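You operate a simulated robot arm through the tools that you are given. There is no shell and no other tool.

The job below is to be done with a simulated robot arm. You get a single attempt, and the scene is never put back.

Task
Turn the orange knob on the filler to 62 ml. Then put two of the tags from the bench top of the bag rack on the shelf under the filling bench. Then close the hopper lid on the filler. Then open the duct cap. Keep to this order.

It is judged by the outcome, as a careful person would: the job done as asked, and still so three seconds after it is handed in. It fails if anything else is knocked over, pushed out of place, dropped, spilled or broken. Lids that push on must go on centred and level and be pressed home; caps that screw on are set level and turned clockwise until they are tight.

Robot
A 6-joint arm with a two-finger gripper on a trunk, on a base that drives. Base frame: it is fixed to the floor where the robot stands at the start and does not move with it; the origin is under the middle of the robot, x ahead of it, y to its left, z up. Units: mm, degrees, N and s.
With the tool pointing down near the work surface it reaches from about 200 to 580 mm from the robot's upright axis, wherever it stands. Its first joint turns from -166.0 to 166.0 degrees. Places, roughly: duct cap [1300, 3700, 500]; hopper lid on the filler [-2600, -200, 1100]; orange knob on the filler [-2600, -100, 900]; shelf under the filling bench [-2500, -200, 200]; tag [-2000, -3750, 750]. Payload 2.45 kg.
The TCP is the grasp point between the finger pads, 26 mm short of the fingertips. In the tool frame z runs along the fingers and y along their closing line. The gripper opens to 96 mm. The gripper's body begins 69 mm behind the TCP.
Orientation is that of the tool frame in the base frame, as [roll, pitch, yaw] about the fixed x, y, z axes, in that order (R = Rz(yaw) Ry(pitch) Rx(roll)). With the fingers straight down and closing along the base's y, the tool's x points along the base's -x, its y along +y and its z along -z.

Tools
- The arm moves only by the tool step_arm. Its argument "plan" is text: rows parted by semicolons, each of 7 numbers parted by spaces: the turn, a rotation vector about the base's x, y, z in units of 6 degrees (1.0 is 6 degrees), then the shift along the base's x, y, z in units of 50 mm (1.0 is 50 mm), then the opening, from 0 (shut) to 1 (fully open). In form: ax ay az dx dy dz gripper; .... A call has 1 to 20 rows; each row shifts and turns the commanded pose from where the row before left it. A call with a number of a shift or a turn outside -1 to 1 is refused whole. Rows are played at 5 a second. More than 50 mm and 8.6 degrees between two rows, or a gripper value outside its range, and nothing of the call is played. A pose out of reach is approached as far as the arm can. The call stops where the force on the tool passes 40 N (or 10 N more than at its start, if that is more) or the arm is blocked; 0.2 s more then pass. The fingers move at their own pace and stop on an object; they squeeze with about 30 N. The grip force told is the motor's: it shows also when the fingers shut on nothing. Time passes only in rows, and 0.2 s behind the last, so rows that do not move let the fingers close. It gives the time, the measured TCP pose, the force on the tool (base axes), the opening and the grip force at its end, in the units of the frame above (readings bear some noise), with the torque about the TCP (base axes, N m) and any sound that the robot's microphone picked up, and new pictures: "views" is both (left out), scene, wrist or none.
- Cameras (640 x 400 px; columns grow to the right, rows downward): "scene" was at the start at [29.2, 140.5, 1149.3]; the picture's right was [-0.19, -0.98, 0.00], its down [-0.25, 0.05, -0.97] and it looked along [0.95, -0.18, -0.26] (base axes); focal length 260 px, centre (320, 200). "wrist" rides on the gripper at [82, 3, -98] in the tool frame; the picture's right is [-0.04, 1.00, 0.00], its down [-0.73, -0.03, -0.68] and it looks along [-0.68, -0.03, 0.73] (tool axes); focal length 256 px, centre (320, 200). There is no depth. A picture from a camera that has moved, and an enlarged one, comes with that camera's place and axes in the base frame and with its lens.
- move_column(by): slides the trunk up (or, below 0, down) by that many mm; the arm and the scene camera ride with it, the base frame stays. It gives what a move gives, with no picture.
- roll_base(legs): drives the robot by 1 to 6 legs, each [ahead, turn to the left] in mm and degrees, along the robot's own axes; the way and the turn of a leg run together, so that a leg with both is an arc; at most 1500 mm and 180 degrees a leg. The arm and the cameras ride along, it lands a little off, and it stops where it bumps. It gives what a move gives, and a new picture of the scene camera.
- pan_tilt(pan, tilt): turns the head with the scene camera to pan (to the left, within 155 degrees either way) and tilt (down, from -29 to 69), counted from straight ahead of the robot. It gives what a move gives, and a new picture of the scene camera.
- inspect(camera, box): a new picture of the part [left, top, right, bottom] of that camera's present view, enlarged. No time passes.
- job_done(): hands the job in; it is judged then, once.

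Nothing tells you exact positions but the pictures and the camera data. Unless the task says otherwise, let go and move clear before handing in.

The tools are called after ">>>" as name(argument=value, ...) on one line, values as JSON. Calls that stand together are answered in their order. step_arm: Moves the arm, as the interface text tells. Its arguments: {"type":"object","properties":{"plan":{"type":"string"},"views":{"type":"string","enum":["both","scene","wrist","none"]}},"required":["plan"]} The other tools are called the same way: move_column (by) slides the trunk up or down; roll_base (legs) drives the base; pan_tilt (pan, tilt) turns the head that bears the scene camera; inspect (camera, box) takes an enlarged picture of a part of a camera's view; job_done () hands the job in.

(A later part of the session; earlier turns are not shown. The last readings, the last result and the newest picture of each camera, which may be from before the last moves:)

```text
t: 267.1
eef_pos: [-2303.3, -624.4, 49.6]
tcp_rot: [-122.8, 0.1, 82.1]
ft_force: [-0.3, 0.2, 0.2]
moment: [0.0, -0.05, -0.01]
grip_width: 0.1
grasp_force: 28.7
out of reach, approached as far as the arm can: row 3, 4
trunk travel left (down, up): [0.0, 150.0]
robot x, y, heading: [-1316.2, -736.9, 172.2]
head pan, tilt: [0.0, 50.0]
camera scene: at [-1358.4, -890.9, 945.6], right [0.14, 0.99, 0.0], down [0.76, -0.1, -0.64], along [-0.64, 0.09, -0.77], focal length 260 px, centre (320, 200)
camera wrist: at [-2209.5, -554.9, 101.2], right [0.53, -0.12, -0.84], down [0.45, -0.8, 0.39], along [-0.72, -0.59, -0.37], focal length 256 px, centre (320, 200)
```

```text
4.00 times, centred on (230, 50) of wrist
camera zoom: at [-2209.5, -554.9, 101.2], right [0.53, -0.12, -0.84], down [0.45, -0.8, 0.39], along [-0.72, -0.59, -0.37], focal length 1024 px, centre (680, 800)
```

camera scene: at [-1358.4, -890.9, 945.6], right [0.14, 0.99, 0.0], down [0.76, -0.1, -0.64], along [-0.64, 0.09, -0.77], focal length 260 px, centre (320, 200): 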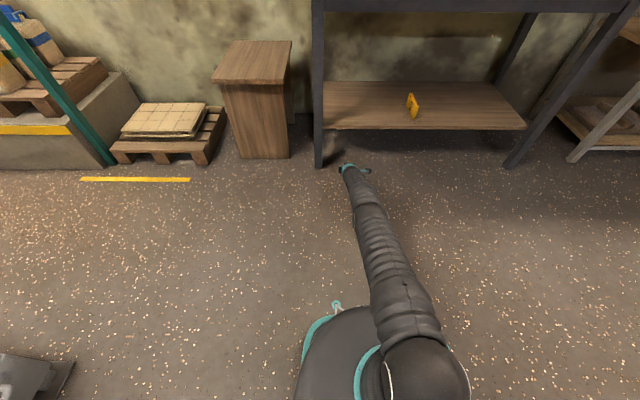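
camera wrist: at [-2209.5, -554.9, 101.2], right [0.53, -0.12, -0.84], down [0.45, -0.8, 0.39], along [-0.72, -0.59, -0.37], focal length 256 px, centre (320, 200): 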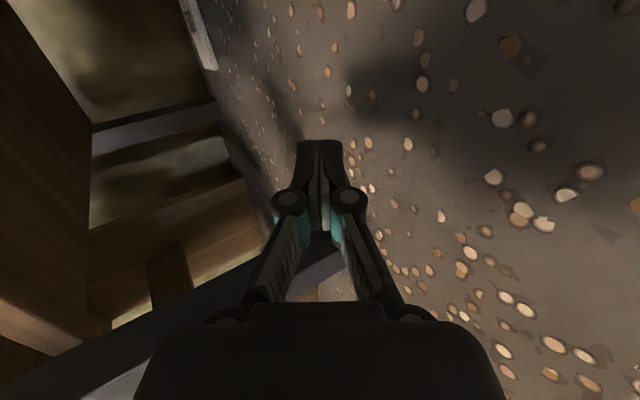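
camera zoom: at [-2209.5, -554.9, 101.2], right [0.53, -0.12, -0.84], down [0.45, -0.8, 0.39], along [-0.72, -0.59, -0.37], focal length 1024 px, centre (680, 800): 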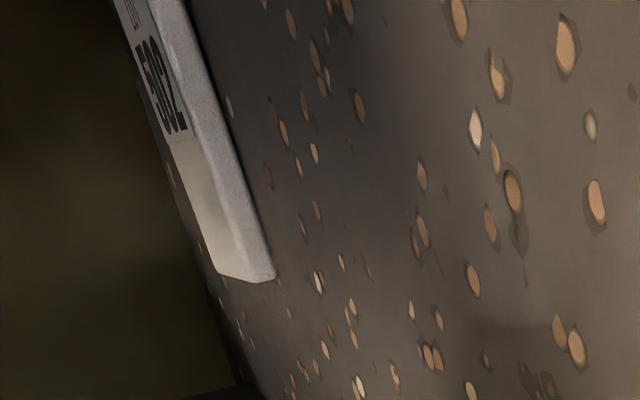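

>>> step_arm(plan="0.0987 0.703 0 0.1 0.2 -0.1 0; 0.0987 0.703 0 0.1 0.3 -0.14 0", views="both")

```text
t: 267.7
eef_pos: [-2301.2, -608.6, 43.0]
tcp_rot: [-115.5, 0.3, 82.4]
ft_force: [0.0, 0.3, -0.4]
moment: [0.02, -0.01, 0.03]
grip_width: 0.1
grasp_force: 28.5
out of reach, approached as far as the arm can: row 1, 2
trunk travel left (down, up): [0.0, 150.0]
robot x, y, heading: [-1316.9, -737.3, 172.2]
head pan, tilt: [0.0, 50.0]
camera scene: at [-1358.5, -890.9, 945.7], right [0.14, 0.99, 0.0], down [0.76, -0.1, -0.64], along [-0.64, 0.09, -0.77], focal length 260 px, centre (320, 200)
camera wrist: at [-2201.1, -538.8, 81.5], right [0.42, -0.1, -0.9], down [0.5, -0.8, 0.32], along [-0.76, -0.59, -0.29], focal length 256 px, centre (320, 200)
```

scene: 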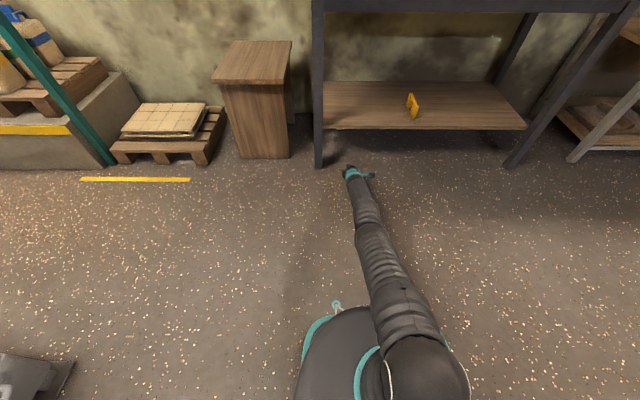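
wrist: 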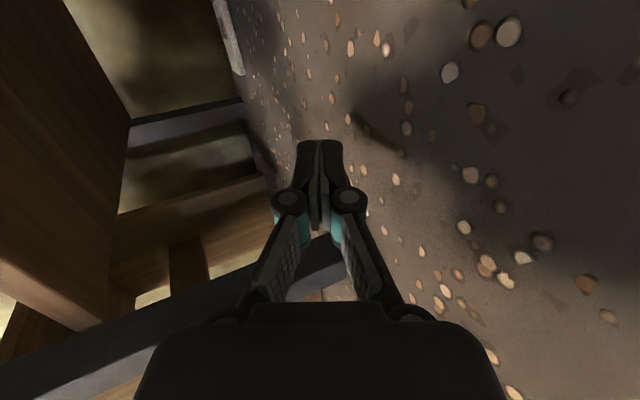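

>>> inspect(camera="scene", box=[310, 140, 430, 240])

```text
4.00 times, centred on (370, 190) of scene
camera zoom: at [-1358.5, -890.9, 945.7], right [0.14, 0.99, 0.0], down [0.76, -0.1, -0.64], along [-0.64, 0.09, -0.77], focal length 1041 px, centre (120, 240)
```

zoom: 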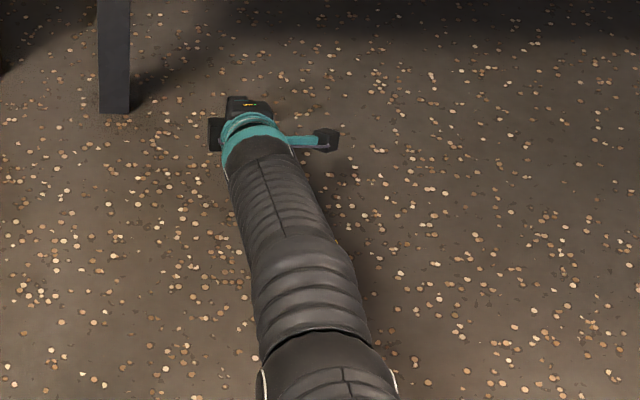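

Tag 502's near edge is at s≈2580. I'll flatten the tool slightly and set its tip just above tag height.

>>> step_arm(plan="0.045 0.32 0 0.12 0.0 -0.06 0; 0 0 0 0 0 0 0", views="none")

```text
t: 268.3
eef_pos: [-2299.6, -608.1, 41.4]
tcp_rot: [-115.8, 0.3, 82.4]
ft_force: [0.5, 0.2, 1.0]
moment: [0.01, 0.01, -0.03]
grip_width: 0.1
grasp_force: 28.0
out of reach, approached as far as the arm can: row 1
trunk travel left (down, up): [0.0, 150.0]
robot x, y, heading: [-1315.6, -738.2, 172.1]
head pan, tilt: [0.0, 50.0]
```

The arm would scrape the shelf's underside at this slope, so I'd like the wrist to bend the other way and lie flatter. I'll try to get there by swinging the tool sideways, then level, then back.

>>> step_arm(plan="0 0 0 0.5 -0.07 0.6 0; 0 0 -1 0 0 0 0; 0 0 -1 0 0 0 0; 0.1 0.7 0 0 0 0 0; 0.1 0.7 0 0 0 0 0; 0.1 0.7 0 0 0 0 0", views="scene")

```text
t: 269.7
eef_pos: [-2292.2, -610.4, 28.4]
tcp_rot: [-107.0, 1.3, 76.5]
ft_force: [0.0, -0.7, -0.4]
moment: [0.01, -0.06, 0.02]
grip_width: 0.0
grasp_force: 29.1
out of reach, approached as far as the arm can: row 1, 2, 3
trunk travel left (down, up): [0.0, 150.0]
robot x, y, heading: [-1313.2, -741.3, 172.0]
head pan, tilt: [0.0, 50.0]
camera scene: at [-1358.4, -890.9, 945.5], right [0.14, 0.99, 0.0], down [0.76, -0.1, -0.64], along [-0.64, 0.09, -0.77], focal length 260 px, centre (320, 200)
```

scene: 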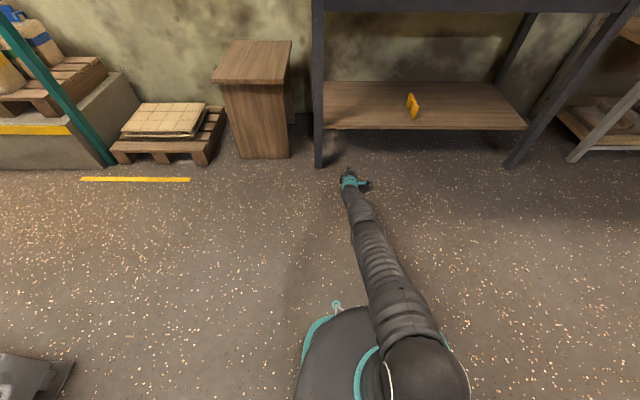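

The tool did flatten (slope about -17°). I'll bring the heading back, raise slightly and see the resulting pose.

>>> step_arm(plan="0.05 0.35 0.5 0.3 -0.04 0.2 0; 0.05 0.35 0.5 0.2 -0.03 0.1 0; 0 0 0 0 0 0 0", views="both")

```text
t: 270.5
eef_pos: [-2283.3, -611.0, 16.3]
tcp_rot: [-105.1, 1.1, 78.8]
ft_force: [0.6, 0.5, 0.5]
moment: [-0.03, -0.01, 0.01]
grip_width: 0.1
grasp_force: 28.5
out of reach, approached as far as the arm can: row 1, 2
trunk travel left (down, up): [0.0, 150.0]
robot x, y, heading: [-1312.8, -740.6, 172.3]
head pan, tilt: [0.0, 50.0]
camera scene: at [-1358.4, -890.9, 945.5], right [0.14, 0.99, 0.0], down [0.76, -0.1, -0.64], along [-0.64, 0.09, -0.77], focal length 260 px, centre (320, 200)
camera wrist: at [-2173.0, -548.8, 38.1], right [0.24, -0.11, -0.96], down [0.49, -0.84, 0.22], along [-0.83, -0.53, -0.15], focal length 256 px, centre (320, 200)
```

scene: 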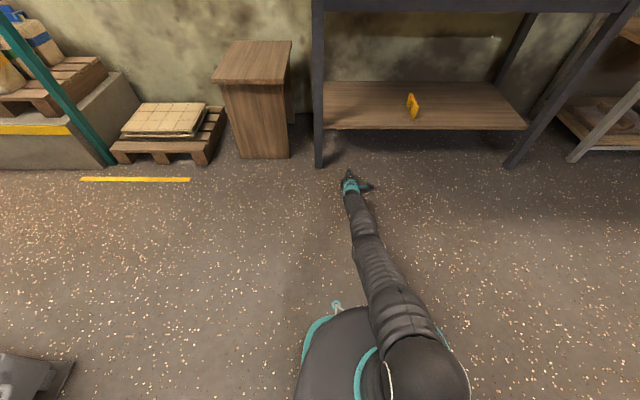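
wrist: 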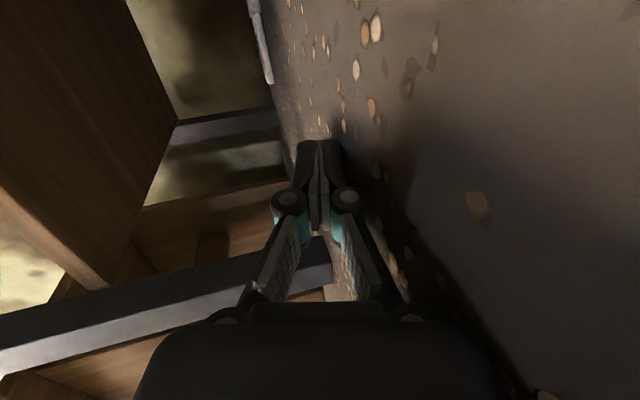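

>>> step_arm(plan="0 0 0 0.4 -0.056 0.3 0; 0 0 0 0.2 -0.028 0.2 0; 0 0 0 0 0 0 0", views="none")

```text
t: 271.3
eef_pos: [-2281.3, -610.5, 17.9]
tcp_rot: [-105.1, 1.1, 78.8]
ft_force: [-0.4, 0.5, -1.0]
moment: [-0.01, 0.02, -0.01]
grip_width: 0.0
grasp_force: 28.5
out of reach, approached as far as the arm can: row 1, 2
trunk travel left (down, up): [0.0, 150.0]
robot x, y, heading: [-1316.5, -732.7, 172.1]
head pan, tilt: [0.0, 50.0]
```

>>> step_arm(plan="0.02 0.13 0.2 -0.1 0.014 0.2 0; 0.02 0.13 0.2 -0.1 0.014 0.2 0; 0 0 0 0 0 0 0", views="none")

```text
t: 272.1
eef_pos: [-2296.6, -628.9, 41.5]
tcp_rot: [-103.8, 0.9, 80.1]
ft_force: [0.2, -0.1, -0.9]
moment: [0.0, 0.01, 0.01]
grip_width: 0.2
grasp_force: 28.6
out of reach, approached as far as the arm can: row 1, 2
trunk travel left (down, up): [0.0, 150.0]
robot x, y, heading: [-1316.3, -735.6, 172.1]
head pan, tilt: [0.0, 50.0]
```

The tool now lies at only -14° with its tip about 6 mm above the tag's height, which leaves ~25 mm under the shelf. I'll drive the base in slowly in stages.

>>> roll_base(legs=[[0, -1.5], [220, 0]])

>>> inspect(camera="wrist", box=[0, 0, 640, 400])

```text
t: 274.1
eef_pos: [-2509.8, -567.4, 42.2]
tcp_rot: [-103.8, 0.9, 78.7]
ft_force: [-0.1, 0.5, -0.5]
moment: [-0.02, 0.0, -0.02]
grip_width: 0.0
grasp_force: 28.5
trunk travel left (down, up): [0.0, 150.0]
robot x, y, heading: [-1532.9, -698.6, 170.5]
head pan, tilt: [0.0, 50.0]
camera scene: at [-1578.7, -854.3, 945.5], right [0.16, 0.99, 0.0], down [0.76, -0.12, -0.64], along [-0.63, 0.1, -0.77], focal length 260 px, centre (320, 200)
```

scene: 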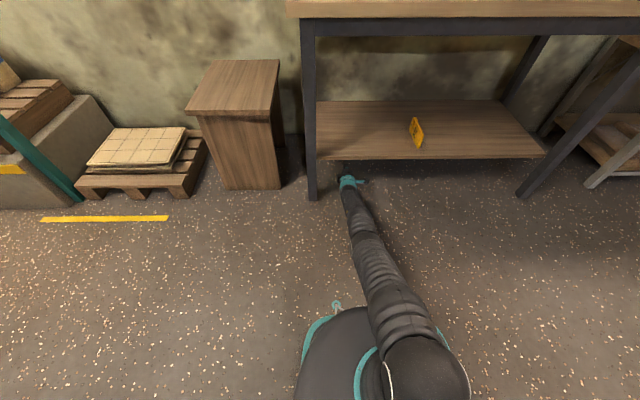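

```text
1.00 times, centred on (320, 200) of wrist (not enlarged: the box is as wide or as high as the picture)
camera zoom: at [-2399.6, -505.4, 60.8], right [0.22, -0.1, -0.97], down [0.5, -0.84, 0.2], along [-0.84, -0.53, -0.14], focal length 256 px, centre (320, 200)
```

zoom: 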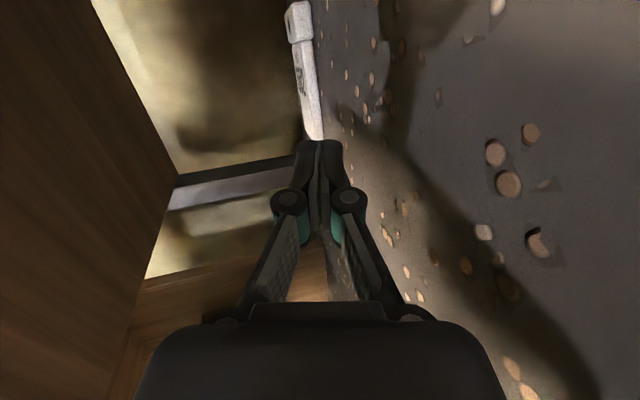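

Now about 170 mm from the tag and no contact. Driving in further.

>>> roll_base(legs=[[130, 0]])

>>> inspect(camera="wrist", box=[200, 0, 440, 200])

```text
t: 275.4
eef_pos: [-2639.0, -545.8, 41.2]
tcp_rot: [-103.8, 0.9, 78.6]
ft_force: [0.1, -0.2, -0.4]
moment: [0.04, -0.01, -0.02]
grip_width: 0.3
grasp_force: 28.8
trunk travel left (down, up): [0.0, 150.0]
robot x, y, heading: [-1660.0, -683.8, 170.6]
head pan, tilt: [0.0, 50.0]
camera scene: at [-1707.3, -833.2, 945.5], right [0.16, 0.99, 0.0], down [0.76, -0.12, -0.64], along [-0.63, 0.1, -0.77], focal length 260 px, centre (320, 200)
```

scene: 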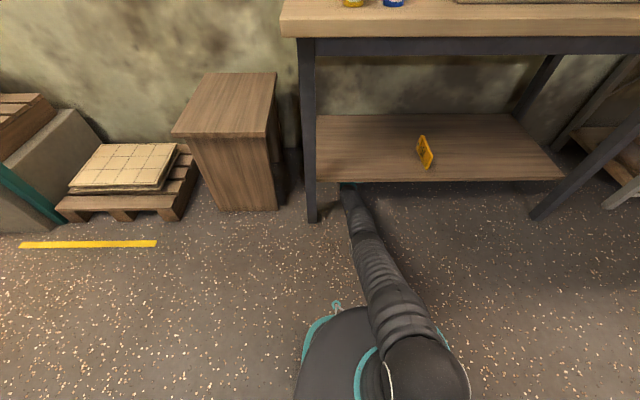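

```text
2.00 times, centred on (320, 100) of wrist
camera zoom: at [-2528.4, -484.8, 60.7], right [0.22, -0.1, -0.97], down [0.5, -0.84, 0.2], along [-0.84, -0.53, -0.14], focal length 512 px, centre (320, 400)
```

zoom: 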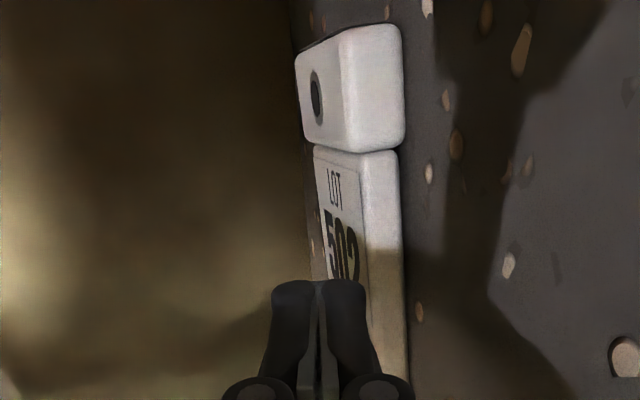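

>>> roll_base(legs=[[42, 0]])

>>> inspect(camera="wrist", box=[200, 0, 440, 200])

```text
t: 276.3
eef_pos: [-2680.3, -540.2, 41.8]
tcp_rot: [-103.8, 0.9, 78.7]
ft_force: [-0.4, 0.0, 0.1]
moment: [0.0, -0.05, 0.0]
grip_width: 0.2
grasp_force: 28.6
trunk travel left (down, up): [0.0, 150.0]
robot x, y, heading: [-1701.4, -672.2, 170.7]
head pan, tilt: [0.0, 50.0]
camera scene: at [-1748.6, -826.5, 945.5], right [0.16, 0.99, 0.0], down [0.76, -0.12, -0.64], along [-0.63, 0.1, -0.77], focal length 260 px, centre (320, 200)
```

scene: 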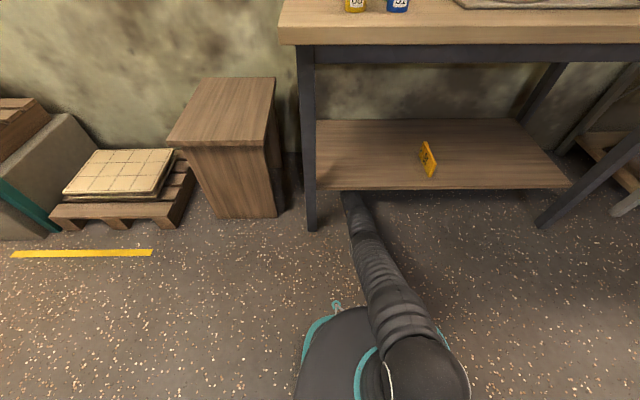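

```text
2.00 times, centred on (320, 100) of wrist
camera zoom: at [-2569.8, -478.4, 60.7], right [0.22, -0.1, -0.97], down [0.5, -0.84, 0.2], along [-0.84, -0.53, -0.14], focal length 512 px, centre (320, 400)
```

zoom: 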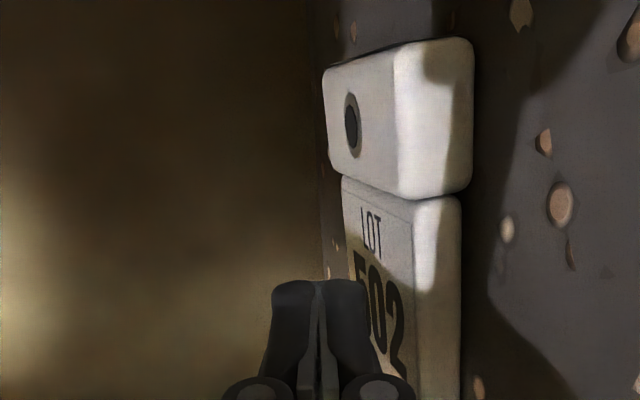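

>>> roll_base(legs=[[14, 0]])

```text
t: 277.1
eef_pos: [-2693.8, -539.1, 41.7]
tcp_rot: [-103.8, 0.8, 78.6]
ft_force: [-0.2, -0.3, 0.3]
moment: [-0.01, 0.01, -0.03]
grip_width: 0.1
grasp_force: 29.2
trunk travel left (down, up): [0.0, 150.0]
robot x, y, heading: [-1719.6, -672.4, 170.7]
head pan, tilt: [0.0, 50.0]
camera scene: at [-1762.5, -824.2, 945.5], right [0.16, 0.99, 0.0], down [0.76, -0.12, -0.64], along [-0.63, 0.1, -0.77], focal length 260 px, centre (320, 200)
```

scene: 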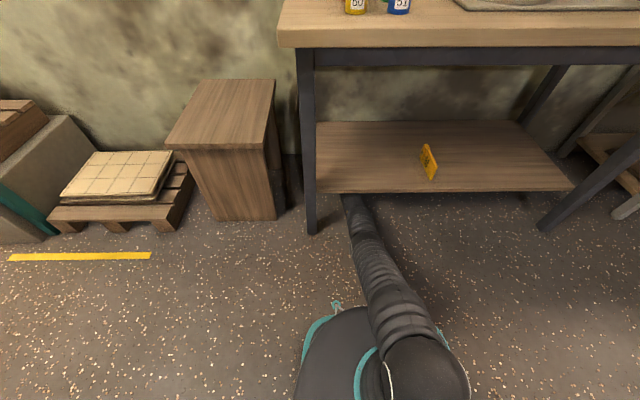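

The tip is 28 mm over the tag. Now lowering gently onto it.

>>> step_arm(plan="-0.024 -0.168 0 0 0 -0.14 0; 0 0 0 0 0 0 0", views="wrist")

```text
t: 277.7
eef_pos: [-2691.9, -538.7, 33.9]
tcp_rot: [-104.9, 0.8, 78.6]
ft_force: [0.2, 0.2, -0.1]
moment: [0.01, -0.01, 0.03]
grip_width: 0.0
grasp_force: 28.4
trunk travel left (down, up): [0.0, 150.0]
robot x, y, heading: [-1718.6, -675.1, 170.5]
head pan, tilt: [0.0, 50.0]
camera wrist: at [-2583.2, -476.9, 56.2], right [0.24, -0.1, -0.97], down [0.49, -0.84, 0.21], along [-0.84, -0.53, -0.15], focal length 256 px, centre (320, 200)
```

wrist: 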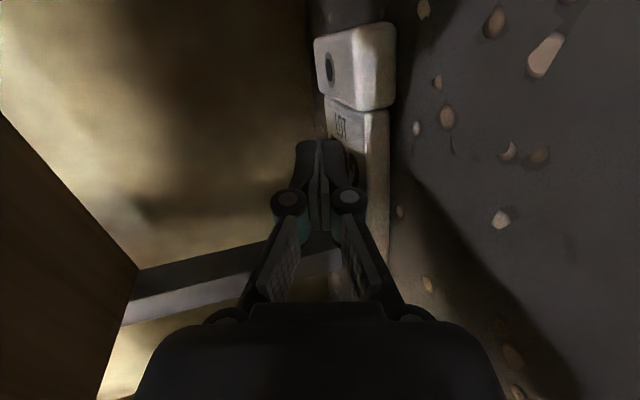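

>>> step_arm(plan="-0.01 -0.07 0 0 0 -0.06 0; 0 0 0 0 0 0 0", views="none")

```text
t: 278.3
eef_pos: [-2692.4, -539.1, 32.8]
tcp_rot: [-105.3, 0.9, 78.8]
ft_force: [0.1, 0.2, 0.7]
moment: [0.07, -0.02, -0.01]
grip_width: 0.0
grasp_force: 28.4
trunk travel left (down, up): [0.0, 150.0]
robot x, y, heading: [-1715.9, -670.7, 170.7]
head pan, tilt: [0.0, 50.0]
```

>>> step_arm(plan="-0.01 -0.07 0 0 0 -0.1 0; 0 0 0 0 0 0 0", views="none")

```text
t: 278.9
eef_pos: [-2692.2, -540.2, 31.0]
tcp_rot: [-105.4, 0.8, 78.5]
ft_force: [-1.1, 1.5, 7.0]
moment: [0.13, 0.13, -0.01]
grip_width: 0.1
grasp_force: 28.1
out of reach, approached as far as the arm can: row 1
trunk travel left (down, up): [0.0, 150.0]
robot x, y, heading: [-1715.0, -674.2, 170.5]
head pan, tilt: [0.0, 50.0]
```

Contact at 7 N. Pressing a bit more.

>>> step_arm(plan="-0.02 -0.14 0 0 0 -0.1 0; 0 0 0 0 0 0 0", views="none")

```text
t: 279.5
eef_pos: [-2690.9, -539.2, 29.7]
tcp_rot: [-106.0, 0.7, 78.6]
ft_force: [-3.6, 1.9, 23.1]
moment: [0.3, 0.36, 0.01]
grip_width: 0.1
grasp_force: 28.4
trunk travel left (down, up): [0.0, 150.0]
robot x, y, heading: [-1717.1, -670.0, 171.0]
head pan, tilt: [0.0, 50.0]
```

Pressing with 23 N. Now dragging by backing the base 40 mm.

>>> roll_base(legs=[[-40, 0]])

>>> inspect(camera="wrist", box=[200, 0, 440, 200])

```text
t: 280.4
eef_pos: [-2651.7, -545.8, 30.1]
tcp_rot: [-106.0, 0.7, 78.6]
ft_force: [3.0, -0.9, 30.5]
moment: [0.31, 0.38, -0.01]
grip_width: 0.2
grasp_force: 28.2
trunk travel left (down, up): [0.0, 150.0]
robot x, y, heading: [-1677.6, -679.3, 170.5]
head pan, tilt: [0.0, 50.0]
camera scene: at [-1720.8, -831.0, 945.7], right [0.16, 0.99, 0.0], down [0.75, -0.12, -0.64], along [-0.64, 0.1, -0.76], focal length 260 px, centre (320, 200)
```

scene: 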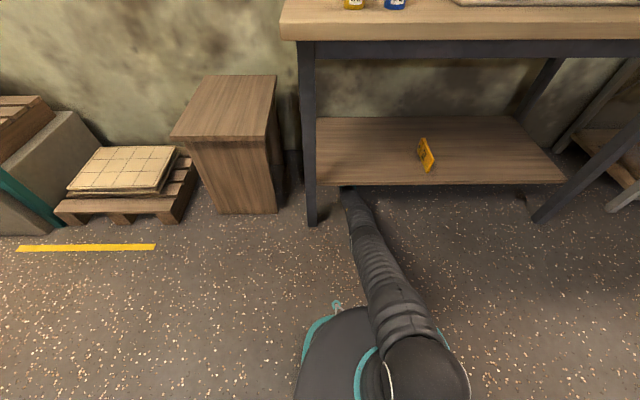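

```text
2.00 times, centred on (320, 100) of wrist
camera zoom: at [-2542.3, -483.9, 53.2], right [0.26, -0.11, -0.96], down [0.49, -0.84, 0.23], along [-0.83, -0.53, -0.17], focal length 512 px, centre (320, 400)
```

zoom: 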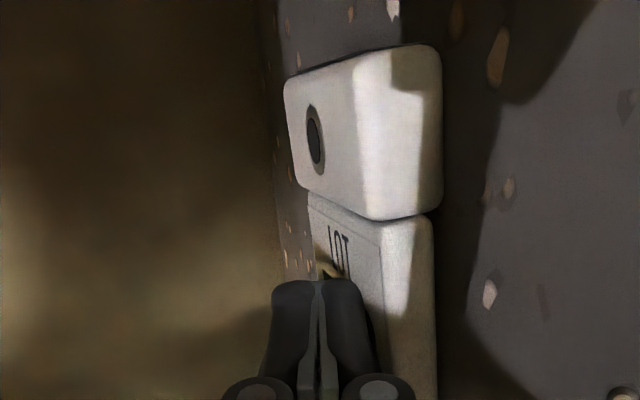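

The tag follows. Continuing to drag it out.

>>> roll_base(legs=[[-120, 0]])

>>> inspect(camera="wrist", box=[200, 0, 440, 200])

```text
t: 281.6
eef_pos: [-2531.1, -565.4, 29.7]
tcp_rot: [-106.0, 0.8, 78.6]
ft_force: [2.8, 0.9, 18.6]
moment: [0.25, 0.24, -0.01]
grip_width: 0.3
grasp_force: 28.7
trunk travel left (down, up): [0.0, 150.0]
robot x, y, heading: [-1559.2, -698.3, 170.7]
head pan, tilt: [0.0, 50.0]
camera scene: at [-1601.6, -850.4, 945.7], right [0.16, 0.99, 0.0], down [0.76, -0.12, -0.64], along [-0.64, 0.1, -0.77], focal length 260 px, centre (320, 200)
```

scene: 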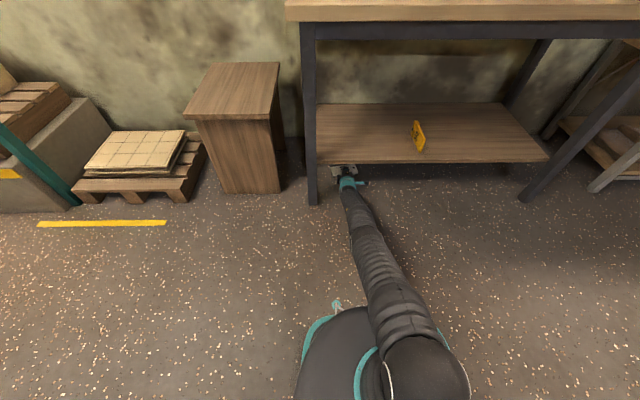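

```text
2.00 times, centred on (320, 100) of wrist
camera zoom: at [-2422.8, -503.4, 53.5], right [0.26, -0.11, -0.96], down [0.49, -0.84, 0.22], along [-0.83, -0.53, -0.17], focal length 512 px, centre (320, 400)
```

zoom: 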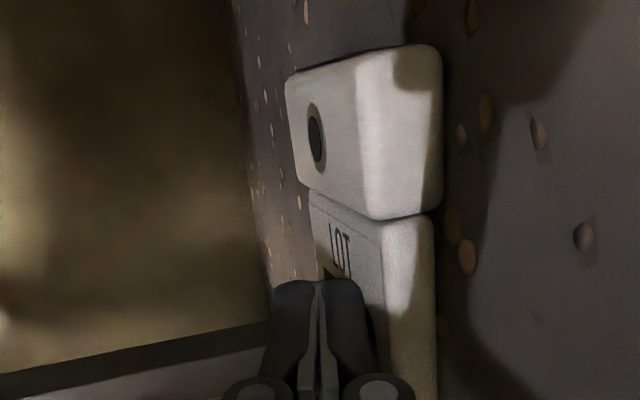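

>>> roll_base(legs=[[-200, 0]])

>>> roll_base(legs=[[-190, 0]])

>>> inspect(camera="scene", box=[300, 130, 420, 230])

```text
t: 283.2
eef_pos: [-2334.5, -599.2, 30.0]
tcp_rot: [-106.0, 0.7, 78.7]
ft_force: [3.5, -1.2, 12.7]
moment: [0.17, 0.14, -0.04]
grip_width: 0.0
grasp_force: 28.5
trunk travel left (down, up): [0.0, 150.0]
robot x, y, heading: [-1356.1, -727.3, 170.9]
head pan, tilt: [0.0, 50.0]
camera scene: at [-1403.2, -882.6, 945.6], right [0.16, 0.99, 0.0], down [0.76, -0.12, -0.64], along [-0.64, 0.1, -0.77], focal length 260 px, centre (320, 200)
```

scene: 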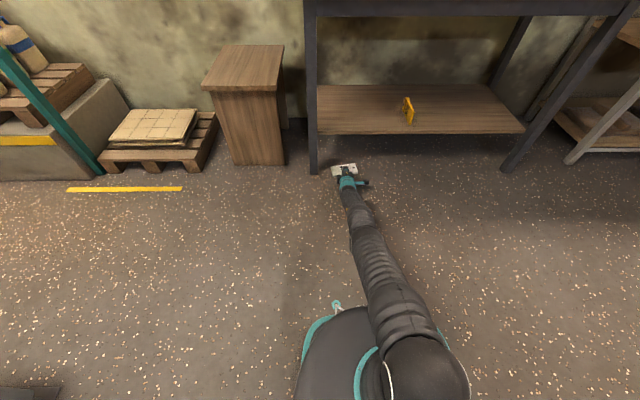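

```text
t: 284.8
eef_pos: [-2145.4, -631.1, 31.7]
tcp_rot: [-105.9, 0.8, 78.8]
ft_force: [2.2, 0.0, 8.8]
moment: [0.11, 0.08, -0.05]
grip_width: 0.0
grasp_force: 28.6
trunk travel left (down, up): [0.0, 150.0]
robot x, y, heading: [-1169.6, -763.9, 171.0]
head pan, tilt: [0.0, 50.0]
camera scene: at [-1214.8, -912.9, 945.6], right [0.16, 0.99, 0.0], down [0.76, -0.12, -0.64], along [-0.64, 0.1, -0.77], focal length 260 px, centre (320, 200)
```

scene: 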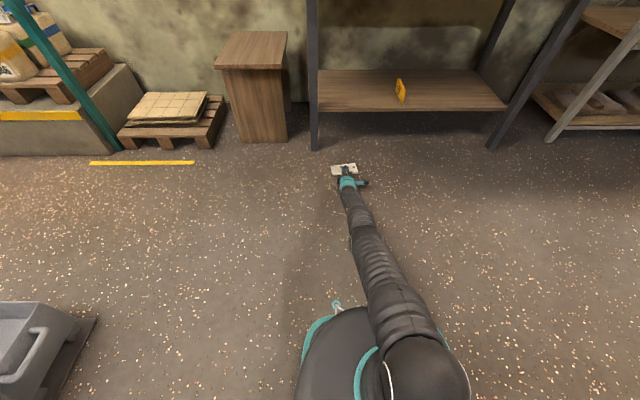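

```text
4.00 times, centred on (360, 180) of scene
camera zoom: at [-1214.8, -912.9, 945.6], right [0.16, 0.99, 0.0], down [0.76, -0.12, -0.64], along [-0.64, 0.1, -0.77], focal length 1041 px, centre (160, 280)
```

zoom: 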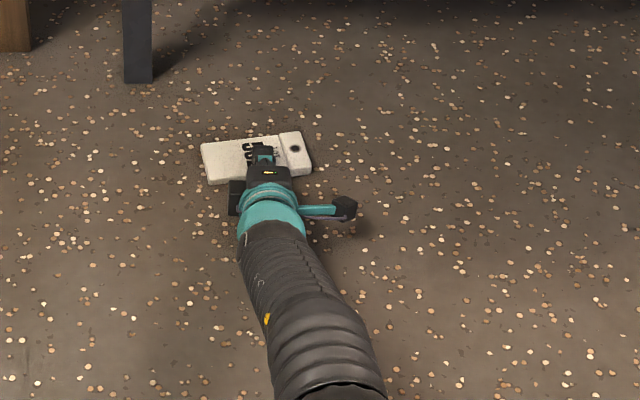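

Tag 502 is out in the open on the floor, at about (-2176, -635). I'll lift the arm off it and fold back to a tool-down posture.

>>> step_arm(plan="-0.1 -0.7 0 0.1 -0.014 0.4 0; -0.1 -0.7 0 0.3 -0.04 0.5 0; -0.1 -0.7 0 0.5 -0.07 0.6 0; -0.139 -0.99 0 0.7 -0.1 0.6 0; -0.139 -0.99 0 0.8 -0.11 0.5 0; -0.139 -0.99 0 0.8 -0.11 0.5 0; -0.139 -0.99 0 0.8 -0.11 0.5 0; -0.139 -0.99 0 0.8 -0.11 0.3 0; -0.139 -0.99 0 0.8 -0.11 0 0; -0.139 -0.99 0 0.8 -0.11 0 0", views="scene")

```text
t: 285.2
eef_pos: [-2144.7, -630.5, 31.7]
tcp_rot: [-106.8, 0.5, 78.5]
ft_force: [-0.6, 0.2, 12.8]
moment: [0.16, 0.18, -0.01]
grip_width: 0.1
grasp_force: 28.5
out of reach, approached as far as the arm can: row 1, 2
trunk travel left (down, up): [0.0, 150.0]
robot x, y, heading: [-1170.8, -759.1, 170.9]
head pan, tilt: [0.0, 50.0]
stopped in row 2: the force on the tool passed its limit at 54 N (the readings are from after the stop); the commanded pose is now the measured one
camera scene: at [-1214.5, -912.9, 945.6], right [0.16, 0.99, 0.0], down [0.76, -0.12, -0.64], along [-0.64, 0.1, -0.77], focal length 260 px, centre (320, 200)
```

scene: 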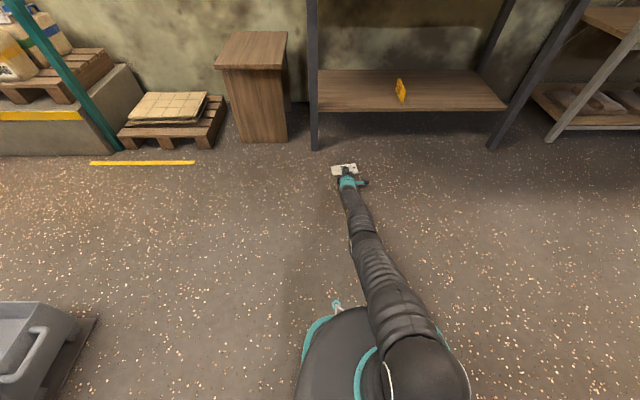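

Pitching pressed the tip down; I'll lift with the trunk instead.

>>> move_column(by=100)

>>> step_arm(plan="-0.139 -0.99 0 0.2 -0.03 0 0; -0.139 -0.99 0 0.4 -0.056 0.2 0; -0.139 -0.99 0 0.6 -0.084 0.3 0; -0.139 -0.99 0 0.8 -0.11 0.3 0; -0.139 -0.99 0 0.8 -0.11 0.3 0; -0.139 -0.99 0 0.8 -0.11 0.3 0; -0.139 -0.99 0 0.8 -0.11 0.3 0; -0.139 -0.99 0 0.8 -0.11 0.2 0; -0.139 -0.99 0 0.8 -0.11 0 0; -0.139 -0.99 0 0.8 -0.11 0 0; -0.139 -0.99 0 0.8 -0.11 0 0; -0.139 -0.99 0 0.8 -0.11 0 0", views="scene")

```text
t: 286.5
eef_pos: [-2143.5, -629.6, 125.4]
tcp_rot: [-107.2, 0.5, 78.5]
ft_force: [0.2, 0.7, -0.4]
moment: [0.02, 0.0, 0.02]
grip_width: 0.0
grasp_force: 28.4
trunk travel left (down, up): [-100.0, 50.0]
robot x, y, heading: [-1171.9, -762.3, 170.9]
head pan, tilt: [0.0, 50.0]
```

```text
t: 288.0
eef_pos: [-2076.6, -633.7, 25.5]
tcp_rot: [-138.4, -2.4, 78.2]
ft_force: [8.5, -4.1, 16.7]
moment: [-0.25, -0.07, 0.08]
grip_width: 0.0
grasp_force: 28.0
out of reach, approached as far as the arm can: row 1, 2, 3, 4, 5, 6, 7
trunk travel left (down, up): [-100.0, 50.0]
robot x, y, heading: [-1171.0, -758.9, 170.6]
head pan, tilt: [0.0, 50.0]
stopped in row 7: the force on the tool passed its limit at 47 N (the readings are from after the stop); the commanded pose is now the measured one
camera scene: at [-1215.2, -912.7, 1045.7], right [0.16, 0.99, 0.0], down [0.76, -0.12, -0.64], along [-0.63, 0.1, -0.77], focal length 260 px, centre (320, 200)
```

scene: 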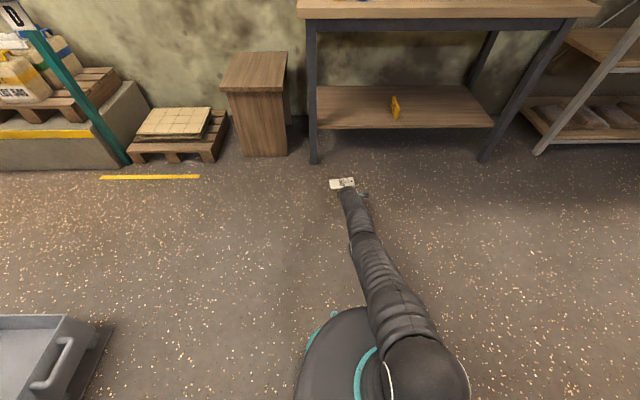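

>>> move_column(by=50)

>>> step_arm(plan="0 0 0 0.8 -0.11 0.4 0; 0 0 0 0.8 -0.11 0.4 0; 0 0 0 0.8 -0.11 0.4 0; 0 0 0 0.8 -0.11 0.4 0", views="scene")

```text
t: 288.9
eef_pos: [-2075.8, -633.1, 70.8]
tcp_rot: [-138.7, -2.4, 78.1]
ft_force: [-1.3, -0.9, 0.0]
moment: [0.03, -0.02, -0.02]
grip_width: 0.1
grasp_force: 29.0
trunk travel left (down, up): [-150.0, 0.0]
robot x, y, heading: [-1170.5, -761.5, 170.7]
head pan, tilt: [0.0, 50.0]
```

```text
t: 289.9
eef_pos: [-2075.1, -633.2, 71.9]
tcp_rot: [-138.8, -2.3, 78.1]
ft_force: [0.4, 0.3, 0.1]
moment: [-0.02, -0.02, 0.02]
grip_width: 0.4
grasp_force: 28.4
out of reach, approached as far as the arm can: row 1, 2, 3, 4
trunk travel left (down, up): [-150.0, 0.0]
robot x, y, heading: [-1170.2, -758.8, 170.6]
head pan, tilt: [0.0, 50.0]
camera scene: at [-1216.3, -912.6, 1095.5], right [0.16, 0.99, 0.0], down [0.76, -0.12, -0.64], along [-0.63, 0.1, -0.77], focal length 260 px, centre (320, 200)
```

scene: 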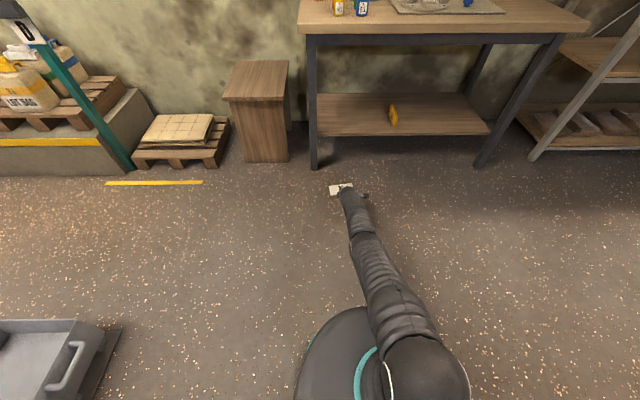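

>>> step_arm(plan="0 0 0 0 0 0.6 0; 0 0 0 0 0 0.8 0", views="none")

```text
t: 290.5
eef_pos: [-2075.1, -634.4, 141.9]
tcp_rot: [-138.9, -2.2, 78.2]
ft_force: [0.8, -0.1, -0.8]
moment: [0.01, 0.17, 0.0]
grip_width: 0.0
grasp_force: 28.7
trunk travel left (down, up): [-150.0, 0.0]
robot x, y, heading: [-1170.7, -760.4, 170.7]
head pan, tilt: [0.0, 50.0]
```

Raising works. Continuing up, then folding back.

>>> step_arm(plan="0 0 0 0 0 0.9 0; 0 0 0 0.2 -0.03 0.9 0; 0 0 0 0.4 -0.056 0.8 0; 0 0 0 0.7 -0.1 0.5 0; 0 0 0 0.8 -0.11 0.2 0; 0 0 0 0.8 -0.11 0 0", views="scene")

```text
t: 291.9
eef_pos: [-1929.5, -654.8, 307.7]
tcp_rot: [-138.6, -2.3, 78.2]
ft_force: [-0.2, -0.9, 0.0]
moment: [0.01, 0.0, 0.02]
grip_width: 0.0
grasp_force: 29.0
trunk travel left (down, up): [-150.0, 0.0]
robot x, y, heading: [-1170.6, -760.2, 170.7]
head pan, tilt: [0.0, 50.0]
camera scene: at [-1216.4, -912.6, 1095.5], right [0.16, 0.99, 0.0], down [0.76, -0.12, -0.64], along [-0.63, 0.1, -0.77], focal length 260 px, centre (320, 200)
```

scene: 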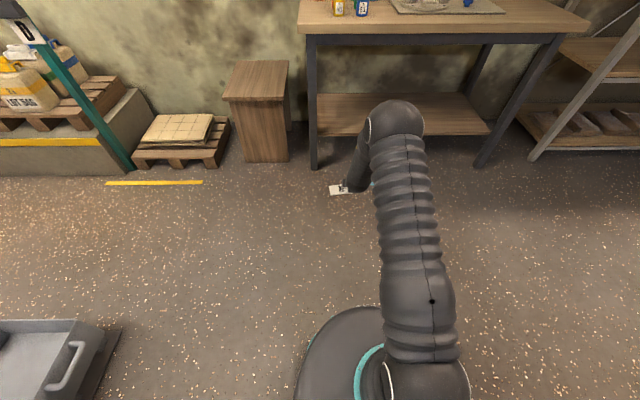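

>>> step_arm(plan="-0.139 -0.99 0 0.8 -0.11 0 0; -0.139 -0.98 0 0.8 -0.11 0 0; -0.139 -0.98 0 0.8 -0.11 0 0; -0.139 -0.98 0 0.8 -0.11 0 0; -0.139 -0.98 0 0.8 -0.11 0 0; -0.139 -0.98 0 0.8 -0.11 0 0.5; -0.13 -0.9 0 0.7 -0.1 0 1; 0 0 0.9 0 0 0 1; 0 0 0.9 0 0 0 1", views="scene")

```text
t: 293.9
eef_pos: [-1655.1, -693.6, 306.9]
tcp_rot: [-180.0, -4.2, 91.4]
ft_force: [0.0, 0.4, -0.1]
moment: [-0.03, 0.01, 0.03]
grip_width: 96.1
grasp_force: 0.0
trunk travel left (down, up): [-150.0, 0.0]
robot x, y, heading: [-1172.8, -757.9, 170.6]
head pan, tilt: [0.0, 50.0]
camera scene: at [-1216.3, -912.6, 1095.5], right [0.16, 0.99, 0.0], down [0.76, -0.12, -0.64], along [-0.63, 0.1, -0.77], focal length 260 px, centre (320, 200)
```

scene: 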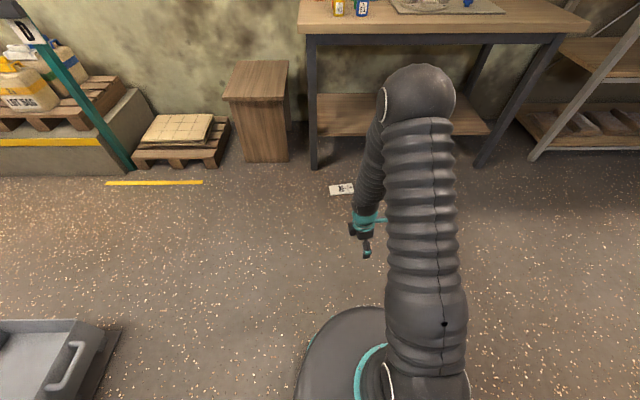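

The arm is folded again. I'll straighten the tool and drive up so the gripper comes above tag 502.

>>> step_arm(plan="-0.7 0 -0.2 0 0 0 1", views="none")

>>> roll_base(legs=[[515, 0]])

>>> inspect(camera="wrist", box=[0, 0, 640, 400])

```text
t: 294.3
eef_pos: [-1654.2, -693.4, 307.8]
tcp_rot: [-179.8, 0.0, 90.2]
ft_force: [0.8, 0.5, -0.5]
moment: [-0.01, -0.02, 0.0]
grip_width: 96.1
grasp_force: 0.0
trunk travel left (down, up): [-150.0, 0.0]
robot x, y, heading: [-1172.6, -757.4, 170.5]
head pan, tilt: [0.0, 50.0]
```

```text
t: 297.3
eef_pos: [-2161.4, -609.3, 307.3]
tcp_rot: [-179.8, 0.0, 90.2]
ft_force: [-0.3, 0.7, 0.1]
moment: [-0.03, 0.02, 0.0]
grip_width: 96.0
grasp_force: 0.0
trunk travel left (down, up): [-150.0, 0.0]
robot x, y, heading: [-1678.8, -676.1, 170.6]
head pan, tilt: [0.0, 50.0]
camera scene: at [-1722.9, -829.0, 1095.5], right [0.16, 0.99, 0.0], down [0.76, -0.12, -0.64], along [-0.63, 0.1, -0.77], focal length 260 px, centre (320, 200)
```

scene: 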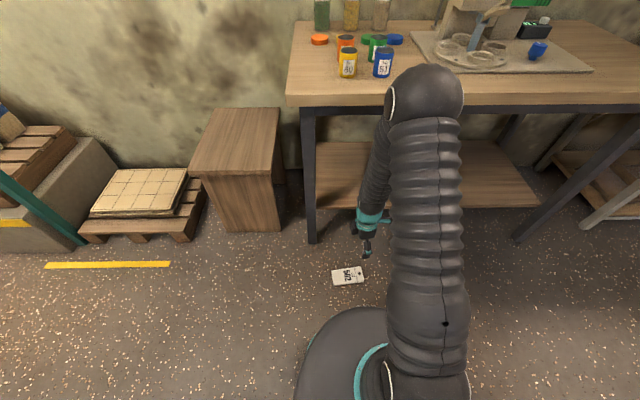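

```text
1.00 times, centred on (320, 200) of wrist (not enlarged: the box is as wide or as high as the picture)
camera zoom: at [-2158.3, -526.8, 406.1], right [1.0, -0.04, 0.0], down [-0.02, -0.73, 0.68], along [-0.03, -0.68, -0.73], focal length 256 px, centre (320, 200)
```

zoom: 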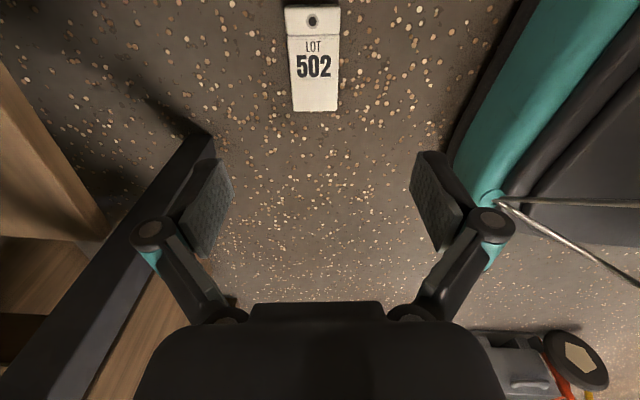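

Tag 502 lies at (-2170, -632), its width along x. I'll lower the trunk and come down over it.

>>> move_column(by=-150)

>>> step_arm(plan="0 0 0 -0.09 -0.23 0 1; 0 0 0 -0.09 -0.23 -0.5 1; 0 0 0 0 0 -0.6 1; 0 0 0 0 0 0 1", views="wrist")

```text
t: 299.1
eef_pos: [-2161.2, -608.9, 156.3]
tcp_rot: [-179.7, -0.1, 90.1]
ft_force: [0.4, -1.2, 0.3]
moment: [0.04, 0.04, 0.0]
grip_width: 96.1
grasp_force: 0.0
trunk travel left (down, up): [0.0, 150.0]
robot x, y, heading: [-1673.1, -678.2, 170.5]
head pan, tilt: [0.0, 50.0]
```

```text
t: 300.1
eef_pos: [-2170.5, -632.0, 101.4]
tcp_rot: [-179.9, -0.1, 90.2]
ft_force: [0.5, -0.1, -0.5]
moment: [-0.01, 0.0, -0.03]
grip_width: 96.0
grasp_force: 0.0
trunk travel left (down, up): [0.0, 150.0]
robot x, y, heading: [-1675.2, -677.0, 170.5]
head pan, tilt: [0.0, 50.0]
camera wrist: at [-2167.2, -549.8, 200.6], right [1.0, -0.04, 0.0], down [-0.02, -0.73, 0.68], along [-0.03, -0.68, -0.73], focal length 256 px, centre (320, 200)
```

wrist: 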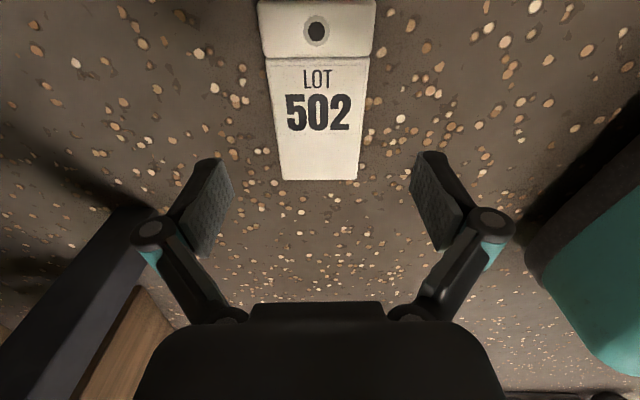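

Aligned. Going down to the floor and gripping.

>>> step_arm(plan="0 0 0 -0.02 0 -0.5 1; 0 0 0 0 0 -0.5 1; 0 0 0 0 0 -0.3 1; 0 0 0 0 0 -0.14 1; 0 0 0 0 0 0 1", views="wrist")

```text
t: 301.2
eef_pos: [-2171.8, -632.6, 30.8]
tcp_rot: [-179.8, -0.1, 90.3]
ft_force: [0.1, 0.3, -0.9]
moment: [-0.01, -0.03, -0.01]
grip_width: 95.8
grasp_force: 0.1
trunk travel left (down, up): [0.0, 150.0]
robot x, y, heading: [-1680.4, -678.6, 170.6]
head pan, tilt: [0.0, 50.0]
camera wrist: at [-2167.9, -549.9, 129.0], right [1.0, -0.04, 0.0], down [-0.02, -0.73, 0.68], along [-0.03, -0.68, -0.73], focal length 256 px, centre (320, 200)
```

wrist: 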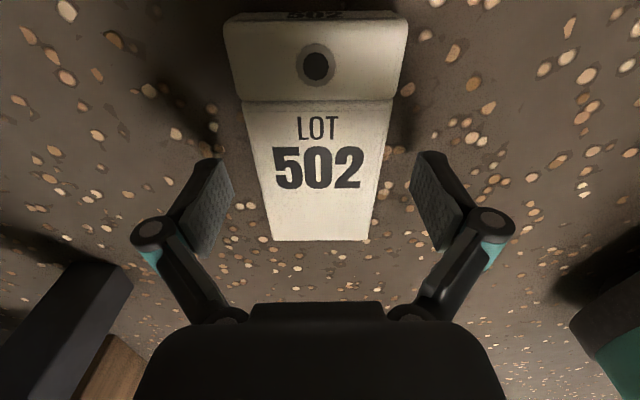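

>>> step_arm(plan="0 0 0 0 0 -0.04 1; 0 0 0 0 0 0 0.5; 0 0 0 0 0 0 0.5; 0 0 0 0 0 0 0.5; 0 0 0 0 0 0.3 0.5; 0 0 0 0 0 0.5 0.5; 0 0 0 0 0 0 0.5", views="both")

```text
t: 302.9
eef_pos: [-2172.1, -631.9, 69.0]
tcp_rot: [-179.8, -0.1, 90.2]
ft_force: [-0.1, 0.1, -1.1]
moment: [-0.01, -0.01, 0.02]
grip_width: 68.9
grasp_force: 29.6
trunk travel left (down, up): [0.0, 150.0]
robot x, y, heading: [-1676.4, -678.6, 170.7]
head pan, tilt: [0.0, 50.0]
camera scene: at [-1722.9, -829.0, 945.5], right [0.16, 0.99, 0.0], down [0.76, -0.12, -0.64], along [-0.63, 0.1, -0.77], focal length 260 px, centre (320, 200)
camera wrist: at [-2168.5, -549.7, 167.4], right [1.0, -0.04, 0.0], down [-0.02, -0.73, 0.68], along [-0.03, -0.68, -0.73], focal length 256 px, centre (320, 200)
```

scene: 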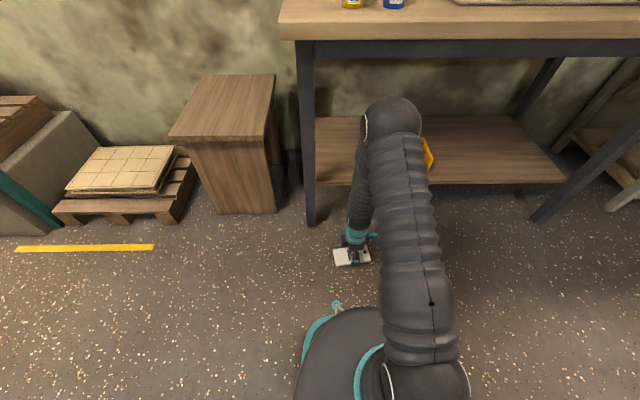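
wrist: 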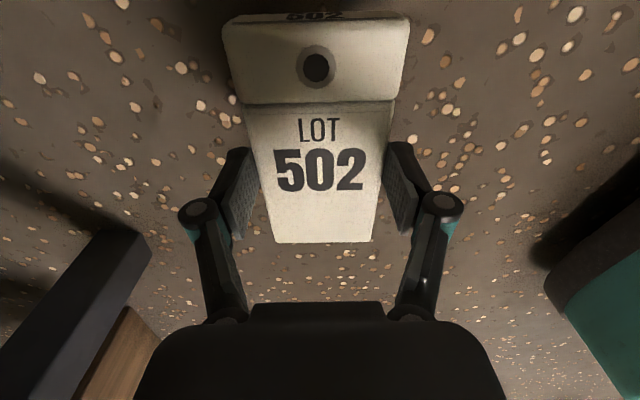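

Tag 502 is back in the gripper, held flat. I'll raise it to 305 mm, drive 120 mm closer, and lay it on the shelf well left of tag 512.

>>> step_arm(plan="0 0 0 0 0 0.8 0.5; 0 0 0 0 0 0.9 0.5; 0 0 0 0 0 0.9 0.5; 0 0 0 0 0 0.9 0.5; 0 0 0 0 0 0.9 0.5; 0 0 0 0 0 0.35 0.5; 0 0 0 0 0 0 0.5", views="none")

>>> roll_base(legs=[[120, 0]])

>>> inspect(camera="wrist", box=[0, 0, 640, 400])

```text
t: 304.4
eef_pos: [-2172.0, -630.9, 308.1]
tcp_rot: [-179.8, -0.1, 90.1]
ft_force: [0.0, -0.1, 0.1]
moment: [0.0, 0.02, -0.02]
grip_width: 69.2
grasp_force: 29.9
trunk travel left (down, up): [0.0, 150.0]
robot x, y, heading: [-1677.4, -681.6, 170.3]
head pan, tilt: [0.0, 50.0]
```

```text
t: 305.7
eef_pos: [-2289.9, -611.9, 307.3]
tcp_rot: [-179.8, -0.1, 90.3]
ft_force: [-0.3, 0.4, 0.0]
moment: [0.0, -0.01, 0.01]
grip_width: 69.4
grasp_force: 29.8
trunk travel left (down, up): [0.0, 150.0]
robot x, y, heading: [-1793.4, -659.3, 170.8]
head pan, tilt: [0.0, 50.0]
camera scene: at [-1840.7, -809.6, 945.5], right [0.16, 0.99, 0.0], down [0.76, -0.12, -0.64], along [-0.63, 0.1, -0.77], focal length 260 px, centre (320, 200)
```

scene: 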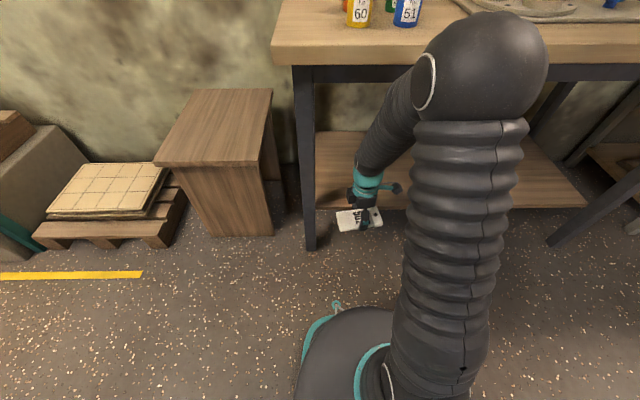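

```text
1.00 times, centred on (320, 200) of wrist (not enlarged: the box is as wide or as high as the picture)
camera zoom: at [-2286.5, -530.1, 405.7], right [1.0, -0.04, 0.0], down [-0.02, -0.73, 0.68], along [-0.03, -0.68, -0.73], focal length 256 px, centre (320, 200)
```

zoom: 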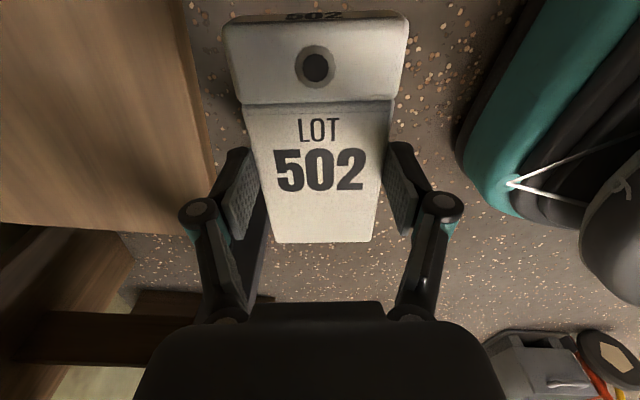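

>>> step_arm(plan="0 0 0 -0.49 0.203 0 0.5; 0 0 0 -0.49 0.203 0 0.5; 0 0 0 -0.49 0.203 0 0.5", views="both")

```text
t: 306.5
eef_pos: [-2363.8, -580.8, 308.2]
tcp_rot: [-179.8, -0.1, 90.2]
ft_force: [-0.2, -0.1, -0.4]
moment: [-0.03, -0.01, -0.01]
grip_width: 69.0
grasp_force: 29.8
trunk travel left (down, up): [0.0, 150.0]
robot x, y, heading: [-1796.7, -653.5, 170.9]
head pan, tilt: [0.0, 50.0]
camera scene: at [-1840.7, -809.6, 945.6], right [0.16, 0.99, 0.0], down [0.76, -0.12, -0.64], along [-0.63, 0.1, -0.77], focal length 260 px, centre (320, 200)
camera wrist: at [-2360.3, -499.4, 406.2], right [1.0, -0.04, 0.0], down [-0.02, -0.73, 0.68], along [-0.03, -0.68, -0.73], focal length 256 px, centre (320, 200)
```

scene: 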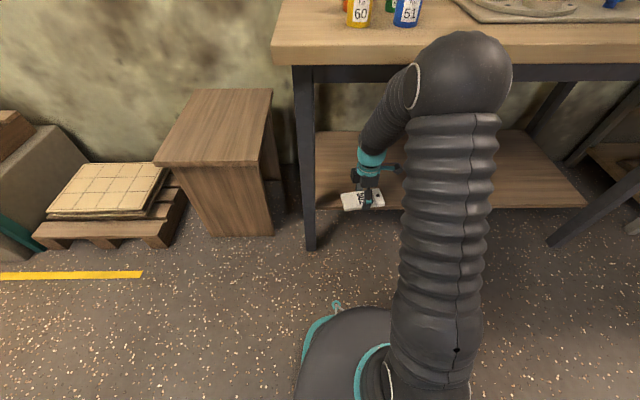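
wrist: 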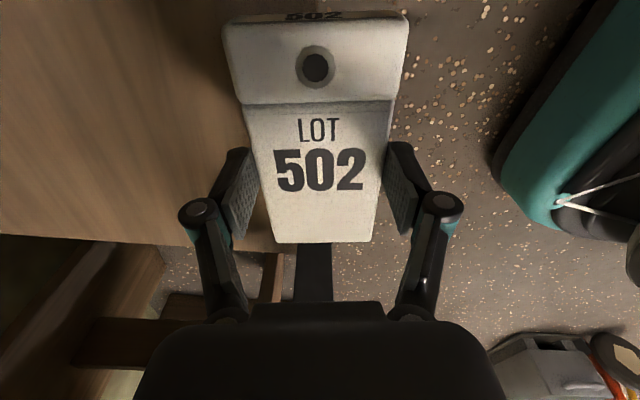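

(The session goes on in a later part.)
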